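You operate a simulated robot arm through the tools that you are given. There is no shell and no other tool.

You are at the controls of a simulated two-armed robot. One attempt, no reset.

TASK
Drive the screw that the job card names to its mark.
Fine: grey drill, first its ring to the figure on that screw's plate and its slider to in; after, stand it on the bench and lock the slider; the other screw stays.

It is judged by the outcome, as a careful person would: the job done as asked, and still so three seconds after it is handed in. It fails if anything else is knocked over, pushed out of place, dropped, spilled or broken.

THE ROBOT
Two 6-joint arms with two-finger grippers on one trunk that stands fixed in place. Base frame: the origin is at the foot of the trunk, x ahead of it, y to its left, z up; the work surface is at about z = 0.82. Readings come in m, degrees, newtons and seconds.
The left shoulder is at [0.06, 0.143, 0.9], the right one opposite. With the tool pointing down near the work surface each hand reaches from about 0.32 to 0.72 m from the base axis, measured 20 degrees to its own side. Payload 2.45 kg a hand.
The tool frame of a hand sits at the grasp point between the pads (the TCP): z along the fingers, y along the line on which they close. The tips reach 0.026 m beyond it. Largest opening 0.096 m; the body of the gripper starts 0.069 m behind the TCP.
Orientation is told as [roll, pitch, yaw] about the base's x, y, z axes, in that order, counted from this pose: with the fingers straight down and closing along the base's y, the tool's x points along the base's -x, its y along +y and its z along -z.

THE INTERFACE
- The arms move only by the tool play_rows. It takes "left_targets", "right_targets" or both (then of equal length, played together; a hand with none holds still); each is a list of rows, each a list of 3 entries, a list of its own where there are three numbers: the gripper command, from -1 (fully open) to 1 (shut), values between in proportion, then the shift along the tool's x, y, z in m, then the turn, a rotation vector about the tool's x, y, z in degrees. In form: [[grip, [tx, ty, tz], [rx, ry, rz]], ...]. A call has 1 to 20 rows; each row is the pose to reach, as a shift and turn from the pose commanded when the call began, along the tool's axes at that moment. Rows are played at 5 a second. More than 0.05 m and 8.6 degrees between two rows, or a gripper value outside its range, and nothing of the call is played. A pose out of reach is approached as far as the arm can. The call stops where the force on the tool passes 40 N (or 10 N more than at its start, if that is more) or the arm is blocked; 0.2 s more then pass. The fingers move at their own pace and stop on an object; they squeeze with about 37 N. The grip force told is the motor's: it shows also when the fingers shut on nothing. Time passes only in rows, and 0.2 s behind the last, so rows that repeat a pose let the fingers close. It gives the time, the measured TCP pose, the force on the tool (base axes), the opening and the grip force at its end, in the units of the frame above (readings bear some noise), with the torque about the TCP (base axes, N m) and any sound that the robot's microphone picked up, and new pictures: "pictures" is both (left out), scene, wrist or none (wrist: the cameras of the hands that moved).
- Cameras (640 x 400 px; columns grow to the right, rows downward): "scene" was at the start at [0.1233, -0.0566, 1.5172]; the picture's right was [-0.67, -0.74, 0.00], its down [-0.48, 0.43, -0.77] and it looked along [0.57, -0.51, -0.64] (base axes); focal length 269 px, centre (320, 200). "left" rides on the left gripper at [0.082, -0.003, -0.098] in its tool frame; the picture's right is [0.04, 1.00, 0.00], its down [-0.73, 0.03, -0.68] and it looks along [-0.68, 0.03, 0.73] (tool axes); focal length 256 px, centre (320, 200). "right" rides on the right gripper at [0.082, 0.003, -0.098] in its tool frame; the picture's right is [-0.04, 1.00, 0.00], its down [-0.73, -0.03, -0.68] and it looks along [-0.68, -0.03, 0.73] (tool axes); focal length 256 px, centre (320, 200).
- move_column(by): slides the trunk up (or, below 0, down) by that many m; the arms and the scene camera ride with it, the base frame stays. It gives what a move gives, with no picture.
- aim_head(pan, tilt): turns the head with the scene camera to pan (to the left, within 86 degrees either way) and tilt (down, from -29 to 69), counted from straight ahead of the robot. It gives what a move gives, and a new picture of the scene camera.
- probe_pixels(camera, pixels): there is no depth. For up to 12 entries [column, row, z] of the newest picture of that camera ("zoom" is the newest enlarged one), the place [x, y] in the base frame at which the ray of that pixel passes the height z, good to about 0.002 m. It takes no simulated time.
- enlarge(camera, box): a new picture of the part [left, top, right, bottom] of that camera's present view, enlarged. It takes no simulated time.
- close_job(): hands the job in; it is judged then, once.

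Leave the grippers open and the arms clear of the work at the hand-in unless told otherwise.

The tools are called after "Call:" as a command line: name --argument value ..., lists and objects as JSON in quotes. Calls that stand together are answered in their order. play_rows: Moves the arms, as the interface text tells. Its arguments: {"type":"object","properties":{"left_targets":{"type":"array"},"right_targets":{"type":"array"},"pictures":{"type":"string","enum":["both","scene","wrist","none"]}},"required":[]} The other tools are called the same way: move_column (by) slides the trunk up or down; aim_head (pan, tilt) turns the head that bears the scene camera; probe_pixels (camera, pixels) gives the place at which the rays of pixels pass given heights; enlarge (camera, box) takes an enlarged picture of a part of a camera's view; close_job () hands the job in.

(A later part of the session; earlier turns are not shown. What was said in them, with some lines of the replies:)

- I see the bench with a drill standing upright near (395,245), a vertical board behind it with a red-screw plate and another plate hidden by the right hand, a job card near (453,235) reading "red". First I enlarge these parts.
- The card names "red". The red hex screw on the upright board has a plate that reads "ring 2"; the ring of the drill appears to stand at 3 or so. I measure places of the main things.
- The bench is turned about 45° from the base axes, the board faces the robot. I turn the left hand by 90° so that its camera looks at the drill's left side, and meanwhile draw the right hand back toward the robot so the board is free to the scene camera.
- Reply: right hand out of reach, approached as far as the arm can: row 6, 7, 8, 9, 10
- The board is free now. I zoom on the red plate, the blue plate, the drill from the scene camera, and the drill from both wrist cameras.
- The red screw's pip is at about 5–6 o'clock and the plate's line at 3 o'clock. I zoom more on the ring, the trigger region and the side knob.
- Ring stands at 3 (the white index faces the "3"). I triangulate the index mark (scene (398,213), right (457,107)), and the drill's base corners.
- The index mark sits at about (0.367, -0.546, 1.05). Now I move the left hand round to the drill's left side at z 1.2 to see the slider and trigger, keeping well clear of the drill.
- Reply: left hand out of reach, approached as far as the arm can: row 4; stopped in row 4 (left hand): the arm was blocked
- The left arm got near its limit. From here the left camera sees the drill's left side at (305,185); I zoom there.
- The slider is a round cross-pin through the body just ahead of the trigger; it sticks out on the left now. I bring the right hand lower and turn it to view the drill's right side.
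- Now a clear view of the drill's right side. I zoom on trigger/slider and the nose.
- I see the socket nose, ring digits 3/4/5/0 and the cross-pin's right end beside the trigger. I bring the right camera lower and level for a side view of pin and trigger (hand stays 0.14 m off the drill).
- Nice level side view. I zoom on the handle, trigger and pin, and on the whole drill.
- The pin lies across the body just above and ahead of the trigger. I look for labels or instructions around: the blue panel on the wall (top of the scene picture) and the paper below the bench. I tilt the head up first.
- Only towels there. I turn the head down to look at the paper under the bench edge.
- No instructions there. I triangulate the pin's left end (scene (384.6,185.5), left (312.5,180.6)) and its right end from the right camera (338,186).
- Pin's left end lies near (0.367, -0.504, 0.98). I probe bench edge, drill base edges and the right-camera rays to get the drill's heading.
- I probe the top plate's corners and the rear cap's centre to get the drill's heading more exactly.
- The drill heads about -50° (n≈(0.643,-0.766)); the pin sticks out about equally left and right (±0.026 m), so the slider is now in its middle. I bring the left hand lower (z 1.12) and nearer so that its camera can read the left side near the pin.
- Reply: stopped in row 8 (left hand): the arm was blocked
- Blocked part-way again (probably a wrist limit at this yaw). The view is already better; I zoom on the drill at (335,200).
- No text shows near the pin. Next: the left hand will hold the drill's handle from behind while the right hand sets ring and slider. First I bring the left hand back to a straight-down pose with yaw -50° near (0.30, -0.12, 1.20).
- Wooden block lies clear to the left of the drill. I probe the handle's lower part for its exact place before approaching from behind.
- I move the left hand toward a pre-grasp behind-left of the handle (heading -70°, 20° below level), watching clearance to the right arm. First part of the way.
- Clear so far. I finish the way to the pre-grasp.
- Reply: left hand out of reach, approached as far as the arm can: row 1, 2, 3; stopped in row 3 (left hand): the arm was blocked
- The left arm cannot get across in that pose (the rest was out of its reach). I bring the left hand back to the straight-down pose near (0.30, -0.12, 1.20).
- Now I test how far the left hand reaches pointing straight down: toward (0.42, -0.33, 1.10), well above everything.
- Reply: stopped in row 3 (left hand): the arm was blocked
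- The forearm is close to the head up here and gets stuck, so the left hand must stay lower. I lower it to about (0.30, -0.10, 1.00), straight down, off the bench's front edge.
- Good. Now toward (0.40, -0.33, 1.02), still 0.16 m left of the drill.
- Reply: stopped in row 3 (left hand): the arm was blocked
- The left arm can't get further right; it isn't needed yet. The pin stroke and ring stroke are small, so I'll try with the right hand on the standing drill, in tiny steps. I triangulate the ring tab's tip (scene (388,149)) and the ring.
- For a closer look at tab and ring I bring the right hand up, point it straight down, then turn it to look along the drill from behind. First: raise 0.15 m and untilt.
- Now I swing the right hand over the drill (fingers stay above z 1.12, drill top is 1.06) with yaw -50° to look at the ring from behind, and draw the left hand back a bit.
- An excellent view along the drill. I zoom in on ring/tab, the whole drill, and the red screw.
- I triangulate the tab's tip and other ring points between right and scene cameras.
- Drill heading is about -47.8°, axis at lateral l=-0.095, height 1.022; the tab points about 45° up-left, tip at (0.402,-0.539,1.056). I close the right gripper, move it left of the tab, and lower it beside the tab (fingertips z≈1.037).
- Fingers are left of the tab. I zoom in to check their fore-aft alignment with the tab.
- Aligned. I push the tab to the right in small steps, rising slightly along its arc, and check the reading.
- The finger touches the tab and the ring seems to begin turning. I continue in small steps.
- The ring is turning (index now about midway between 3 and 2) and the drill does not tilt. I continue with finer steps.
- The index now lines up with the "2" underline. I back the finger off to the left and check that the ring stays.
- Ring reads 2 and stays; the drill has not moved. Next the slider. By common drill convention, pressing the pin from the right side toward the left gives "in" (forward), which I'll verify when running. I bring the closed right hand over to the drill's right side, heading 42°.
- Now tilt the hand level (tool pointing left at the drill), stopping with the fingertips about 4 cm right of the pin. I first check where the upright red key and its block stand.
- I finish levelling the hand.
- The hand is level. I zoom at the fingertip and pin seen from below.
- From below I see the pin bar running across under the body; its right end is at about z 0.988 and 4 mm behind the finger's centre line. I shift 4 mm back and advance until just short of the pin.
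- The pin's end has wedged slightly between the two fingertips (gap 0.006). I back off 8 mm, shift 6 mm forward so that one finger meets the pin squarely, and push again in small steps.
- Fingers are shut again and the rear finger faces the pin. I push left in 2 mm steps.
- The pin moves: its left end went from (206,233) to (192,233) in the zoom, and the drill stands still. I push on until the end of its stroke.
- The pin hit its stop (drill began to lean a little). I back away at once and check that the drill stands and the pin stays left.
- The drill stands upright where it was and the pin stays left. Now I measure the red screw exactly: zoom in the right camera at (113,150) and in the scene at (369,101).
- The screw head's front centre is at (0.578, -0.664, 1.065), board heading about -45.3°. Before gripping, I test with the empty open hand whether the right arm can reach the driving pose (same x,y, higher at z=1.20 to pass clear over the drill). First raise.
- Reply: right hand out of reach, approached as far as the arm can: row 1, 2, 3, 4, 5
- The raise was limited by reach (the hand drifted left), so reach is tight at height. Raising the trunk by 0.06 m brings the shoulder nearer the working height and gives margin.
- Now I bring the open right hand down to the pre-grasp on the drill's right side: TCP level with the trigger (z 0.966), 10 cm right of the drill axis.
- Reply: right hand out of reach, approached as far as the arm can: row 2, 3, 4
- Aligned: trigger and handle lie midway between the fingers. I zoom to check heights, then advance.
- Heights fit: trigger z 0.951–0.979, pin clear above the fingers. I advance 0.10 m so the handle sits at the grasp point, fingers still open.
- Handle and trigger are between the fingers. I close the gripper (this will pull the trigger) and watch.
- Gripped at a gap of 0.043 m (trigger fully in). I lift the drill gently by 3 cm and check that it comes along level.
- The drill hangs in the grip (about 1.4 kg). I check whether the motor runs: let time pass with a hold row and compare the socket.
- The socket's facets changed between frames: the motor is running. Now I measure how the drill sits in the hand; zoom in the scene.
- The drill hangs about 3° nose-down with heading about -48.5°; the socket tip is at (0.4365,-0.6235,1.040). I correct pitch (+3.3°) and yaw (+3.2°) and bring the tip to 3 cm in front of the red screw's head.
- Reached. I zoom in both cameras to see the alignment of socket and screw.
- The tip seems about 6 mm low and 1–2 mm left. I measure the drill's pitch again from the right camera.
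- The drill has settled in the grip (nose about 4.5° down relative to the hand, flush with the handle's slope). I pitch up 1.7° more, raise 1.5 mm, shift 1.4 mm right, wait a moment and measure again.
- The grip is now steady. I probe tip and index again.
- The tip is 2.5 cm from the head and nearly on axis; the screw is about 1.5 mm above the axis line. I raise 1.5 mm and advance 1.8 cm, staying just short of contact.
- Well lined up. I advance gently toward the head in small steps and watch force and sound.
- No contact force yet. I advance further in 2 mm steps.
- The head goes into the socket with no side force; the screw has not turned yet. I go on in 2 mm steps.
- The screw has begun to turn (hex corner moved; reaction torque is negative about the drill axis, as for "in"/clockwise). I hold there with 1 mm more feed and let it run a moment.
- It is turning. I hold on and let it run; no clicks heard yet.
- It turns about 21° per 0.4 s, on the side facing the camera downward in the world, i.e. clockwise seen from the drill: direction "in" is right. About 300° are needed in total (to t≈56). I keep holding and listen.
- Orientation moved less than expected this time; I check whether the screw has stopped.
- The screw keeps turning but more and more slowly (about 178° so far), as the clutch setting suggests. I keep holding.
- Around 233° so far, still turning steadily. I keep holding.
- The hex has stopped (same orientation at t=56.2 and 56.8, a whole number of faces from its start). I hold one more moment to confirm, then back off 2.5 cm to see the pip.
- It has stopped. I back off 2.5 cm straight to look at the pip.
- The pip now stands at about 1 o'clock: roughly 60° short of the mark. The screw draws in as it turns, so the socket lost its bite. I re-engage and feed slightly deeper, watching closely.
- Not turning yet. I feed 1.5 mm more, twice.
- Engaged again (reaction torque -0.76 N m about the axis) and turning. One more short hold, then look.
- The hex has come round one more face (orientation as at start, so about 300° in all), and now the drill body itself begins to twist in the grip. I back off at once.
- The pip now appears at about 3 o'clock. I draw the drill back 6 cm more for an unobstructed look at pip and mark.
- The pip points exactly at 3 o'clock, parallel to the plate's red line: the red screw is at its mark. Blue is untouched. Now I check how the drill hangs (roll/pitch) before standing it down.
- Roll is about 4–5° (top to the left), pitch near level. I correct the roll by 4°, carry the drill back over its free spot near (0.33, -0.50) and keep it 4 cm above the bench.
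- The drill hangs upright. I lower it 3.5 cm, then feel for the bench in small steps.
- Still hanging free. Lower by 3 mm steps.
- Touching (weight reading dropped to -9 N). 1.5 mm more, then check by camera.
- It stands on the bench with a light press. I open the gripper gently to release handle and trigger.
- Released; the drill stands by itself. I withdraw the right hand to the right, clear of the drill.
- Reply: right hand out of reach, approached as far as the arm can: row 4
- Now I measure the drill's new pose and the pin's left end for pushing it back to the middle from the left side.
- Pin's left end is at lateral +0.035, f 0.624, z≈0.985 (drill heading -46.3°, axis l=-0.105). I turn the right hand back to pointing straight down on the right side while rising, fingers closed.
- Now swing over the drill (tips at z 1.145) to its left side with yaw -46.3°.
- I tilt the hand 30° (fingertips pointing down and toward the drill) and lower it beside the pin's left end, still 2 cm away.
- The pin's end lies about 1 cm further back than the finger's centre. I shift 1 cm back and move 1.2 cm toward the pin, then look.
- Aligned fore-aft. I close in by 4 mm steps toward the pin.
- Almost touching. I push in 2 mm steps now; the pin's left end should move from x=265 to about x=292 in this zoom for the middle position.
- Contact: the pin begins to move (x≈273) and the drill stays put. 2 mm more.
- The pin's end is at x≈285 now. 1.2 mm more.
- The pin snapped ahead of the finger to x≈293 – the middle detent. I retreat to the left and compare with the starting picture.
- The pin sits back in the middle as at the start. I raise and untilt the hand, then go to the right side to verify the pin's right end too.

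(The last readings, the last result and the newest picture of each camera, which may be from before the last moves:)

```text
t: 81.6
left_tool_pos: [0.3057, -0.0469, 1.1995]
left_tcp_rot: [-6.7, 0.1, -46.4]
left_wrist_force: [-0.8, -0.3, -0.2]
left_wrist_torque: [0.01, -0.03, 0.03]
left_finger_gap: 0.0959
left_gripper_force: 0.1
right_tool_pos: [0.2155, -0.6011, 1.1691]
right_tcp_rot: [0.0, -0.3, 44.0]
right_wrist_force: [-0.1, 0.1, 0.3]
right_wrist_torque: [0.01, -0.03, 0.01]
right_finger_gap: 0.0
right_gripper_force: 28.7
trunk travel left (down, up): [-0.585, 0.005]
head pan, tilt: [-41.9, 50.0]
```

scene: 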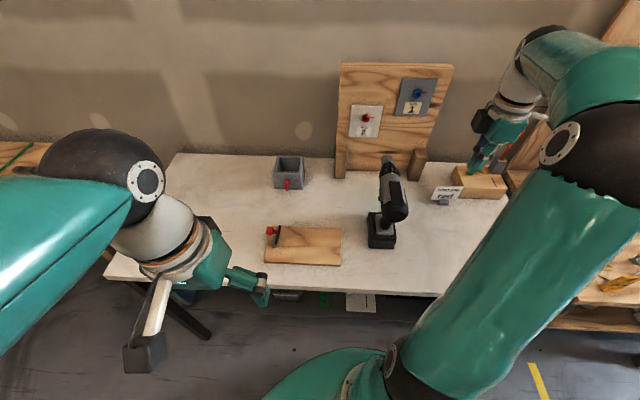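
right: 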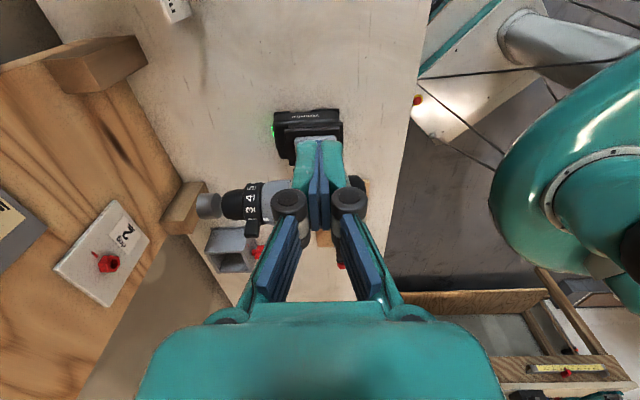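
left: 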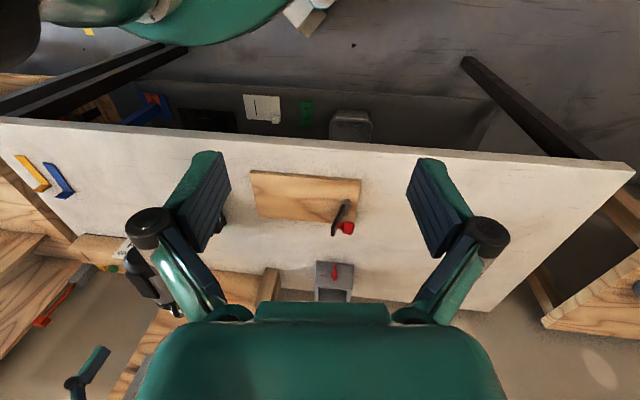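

I open the gripper and tilt the hand for a level look at the drill's right side, staying clear of it.

Call:
play_rows --right_targets '[[-1, [0.0005, -0.003, 0.023], [0, -7.5, 0]], [-1, [0.001, -0.006, 0.046], [0, -15, 0]], [-1, [0.0015, -0.008, 0.07], [0, -22.5, 0]], [-1, [0.002, -0.011, 0.093], [0, -30, 0]], [-1, [0.0025, -0.014, 0.116], [0, -37.5, 0]], [-1, [0.0029, -0.0167, 0.139], [0, -45, 0]]]'

Call:
enlarge --camera "right" --box '[210, 5, 440, 260]'

Call:
enlarge --camera "scene" --box '[365, 150, 415, 210]'

Call:
enlarge --camera "scene" --box '[340, 70, 450, 180]'

```text
t: 83.0
left_tool_pos: [0.3061, -0.0465, 1.2002]
left_tcp_rot: [-6.7, 0.0, -46.4]
left_wrist_force: [0.1, -0.6, 0.2]
left_wrist_torque: [-0.01, 0.0, 0.02]
left_finger_gap: 0.096
left_gripper_force: 0.0
right_tool_pos: [0.228, -0.6152, 1.0297]
right_tcp_rot: [0.0, -45.3, 43.9]
right_wrist_force: [-0.2, 0.3, 0.1]
right_wrist_torque: [0.01, -0.01, 0.0]
right_finger_gap: 0.096
right_gripper_force: 0.0
trunk travel left (down, up): [-0.585, 0.005]
head pan, tilt: [-41.9, 50.0]
```

scene: 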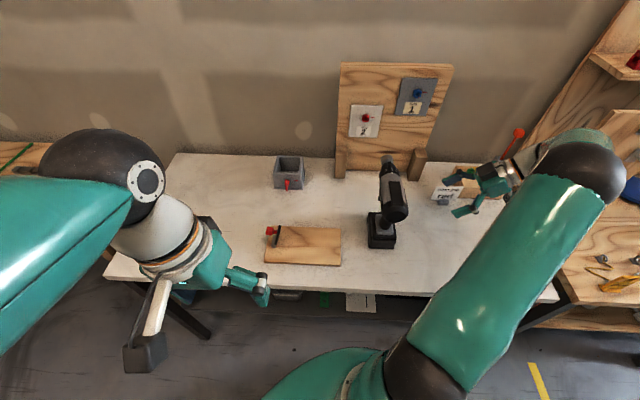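
right: 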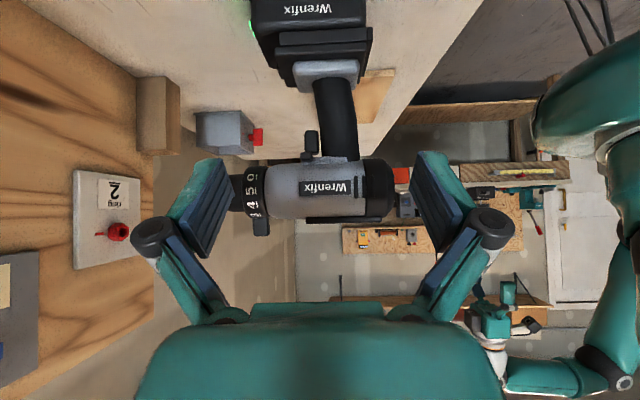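

```text
1.57 times, centred on (325, 132) of right
```

zoom: 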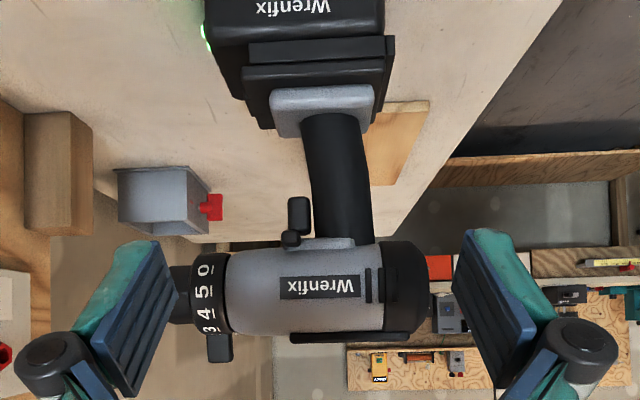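

```text
6.67 times, centred on (390, 180) of scene
```

zoom: 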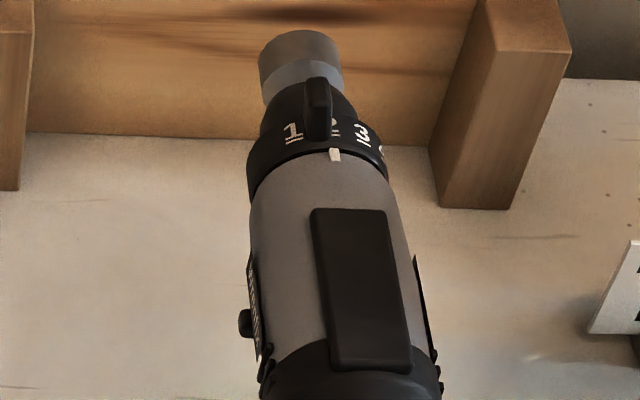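

```text
3.64 times, centred on (395, 125) of scene
```

zoom: 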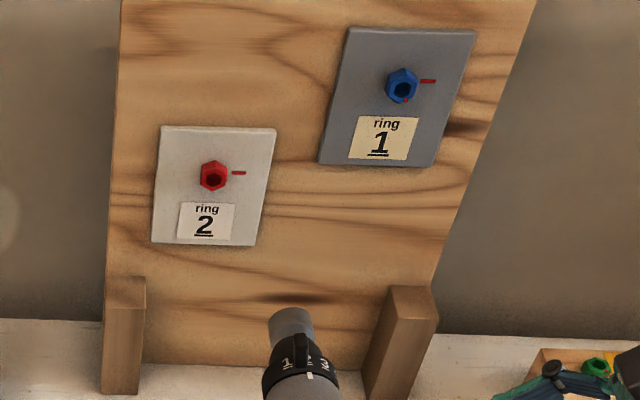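

Left end protrudes as at the beginning. I zoom at the pin's right end and once more at the red screw.

Call:
enlarge --camera "right" --box '[290, 120, 350, 175]'

Call:
enlarge --camera "right" --box '[85, 205, 145, 255]'

Call:
enlarge --camera "scene" --box '[355, 105, 385, 130]'

Call:
probe_pixels --camera "scene" --pixels '[[378, 198.5, 0.984], [378, 198.5, 0.988]]'

```text
7.27 times, centred on (320, 148) of right
```

zoom: 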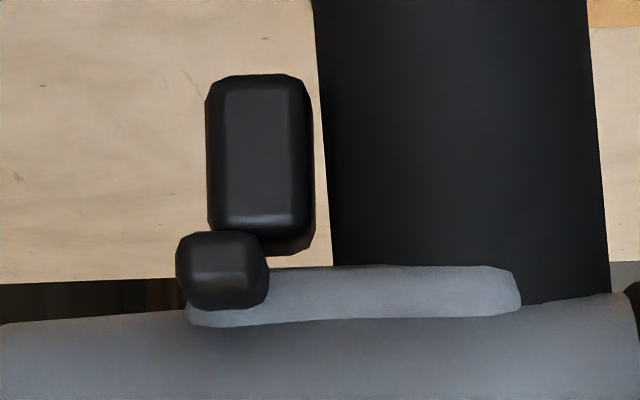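

```text
8.00 times, centred on (115, 230) of right
```

zoom: 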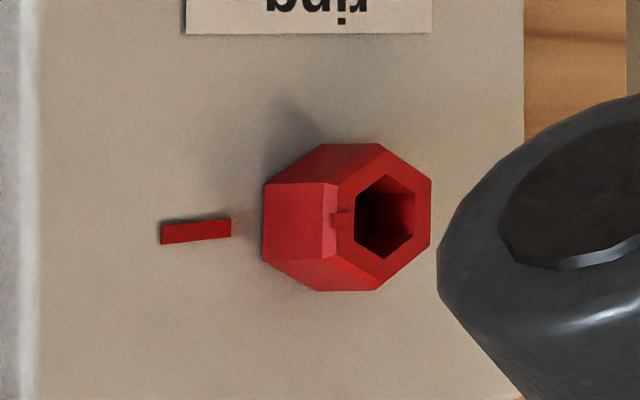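

```text
16.00 times, centred on (370, 118) of scene
```

zoom: 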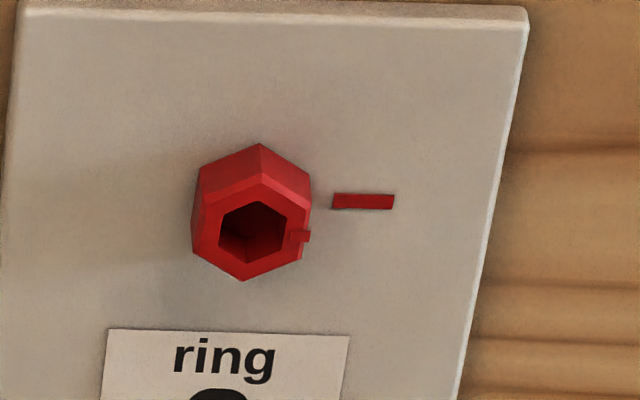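

```text
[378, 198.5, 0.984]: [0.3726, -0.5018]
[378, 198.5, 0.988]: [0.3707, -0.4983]
```

All as wanted: pin centred (lock), ring 2, pip on its mark, blue and green screws untouched, drill upright. Last, I raise the right hand to a clear place with gripper open.

Call:
play_rows --right_targets '[[-1, [-0.016, 0, -0.016], [0, 7.5, 0]], [-1, [-0.032, 0, -0.032], [0, 15, 0]], [-1, [-0.048, 0, -0.048], [0, 22.5, 0]], [-1, [-0.064, 0, -0.064], [0, 30, 0]], [-1, [-0.08, 0, -0.08], [0, 37.5, 0]], [-1, [-0.096, 0, -0.096], [0, 45, 0]]]'

Call:
enlarge --camera "scene" --box '[335, 60, 515, 260]'

Call:
enlarge --camera "scene" --box '[240, 140, 420, 270]'

```text
t: 84.4
left_tool_pos: [0.3051, -0.045, 1.2004]
left_tcp_rot: [-6.7, 0.0, -46.4]
left_wrist_force: [0.1, -0.3, 0.5]
left_wrist_torque: [-0.02, 0.02, -0.02]
left_finger_gap: 0.0962
left_gripper_force: 0.1
right_tool_pos: [0.2277, -0.6144, 1.167]
right_tcp_rot: [-0.2, -0.1, 43.8]
right_wrist_force: [-0.5, 0.2, -0.2]
right_wrist_torque: [-0.01, -0.01, 0.03]
right_finger_gap: 0.0959
right_gripper_force: 0.1
trunk travel left (down, up): [-0.585, 0.005]
head pan, tilt: [-41.9, 50.0]
```

scene: 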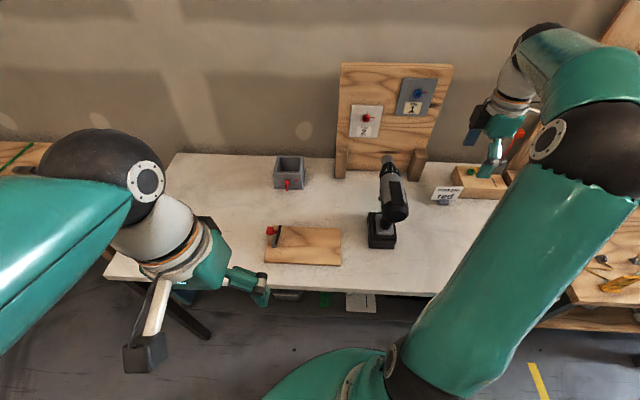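
right: 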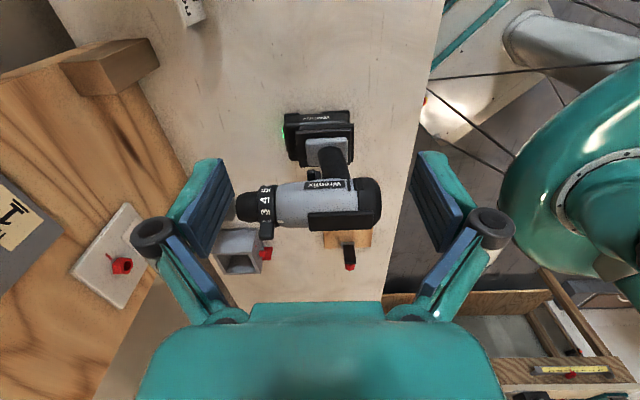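

```text
2.00 times, centred on (425, 160) of scene
```

zoom: 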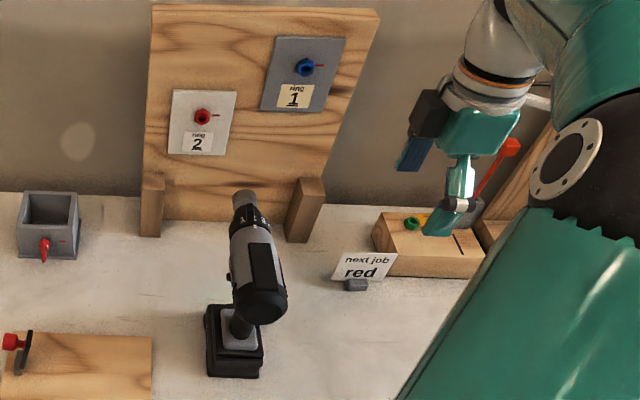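

```text
3.08 times, centred on (330, 205) of scene
```

zoom: 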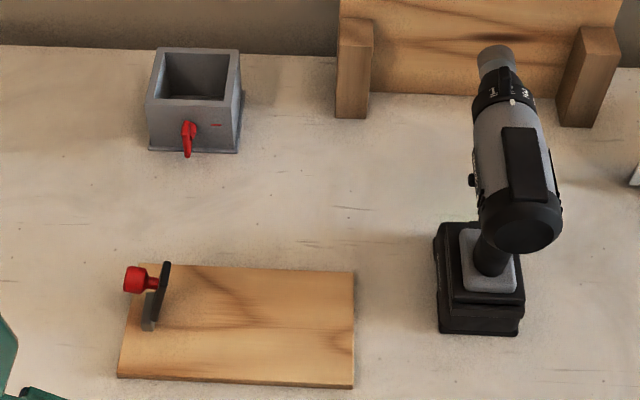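

The drill stands upright on the bench with its ring at 2 and the slider locked. The red screw is at its mark, the other screws and objects are unmoved, and both grippers are open and clear. I hand the job in.

Call:
close_job

```text
The job is handed in.
```

The red screw is driven in to its mark and the job is handed in. Its pip points at 3 o'clock, in line with the red line on the plate. By the camera it may sit about 4° past, which is within what I could measure.

- **Ring:** I set it to 2, the figure on the red screw's plate, before driving; it had been at 3.
- **Slider:** I pushed it from the right side toward the left for "in". The drill has no markings, but the screw turned clockwise, so the direction was right. After driving, I pushed it back to the middle, where it started, which I take to be lock.
- **Driving:** It took two goes. The first stopped about 60° short when the socket lost its bite, so I re-engaged a little deeper. At the mark the screw stopped turning and the drill began to twist in the grip. I backed off at once.
- **End state:** The drill stands upright on the bench near where it began, turned by a degree or two. The blue and green screws were not touched, nothing was knocked over, and both grippers are open and clear. I left the trunk 0.06 m higher than at the start.
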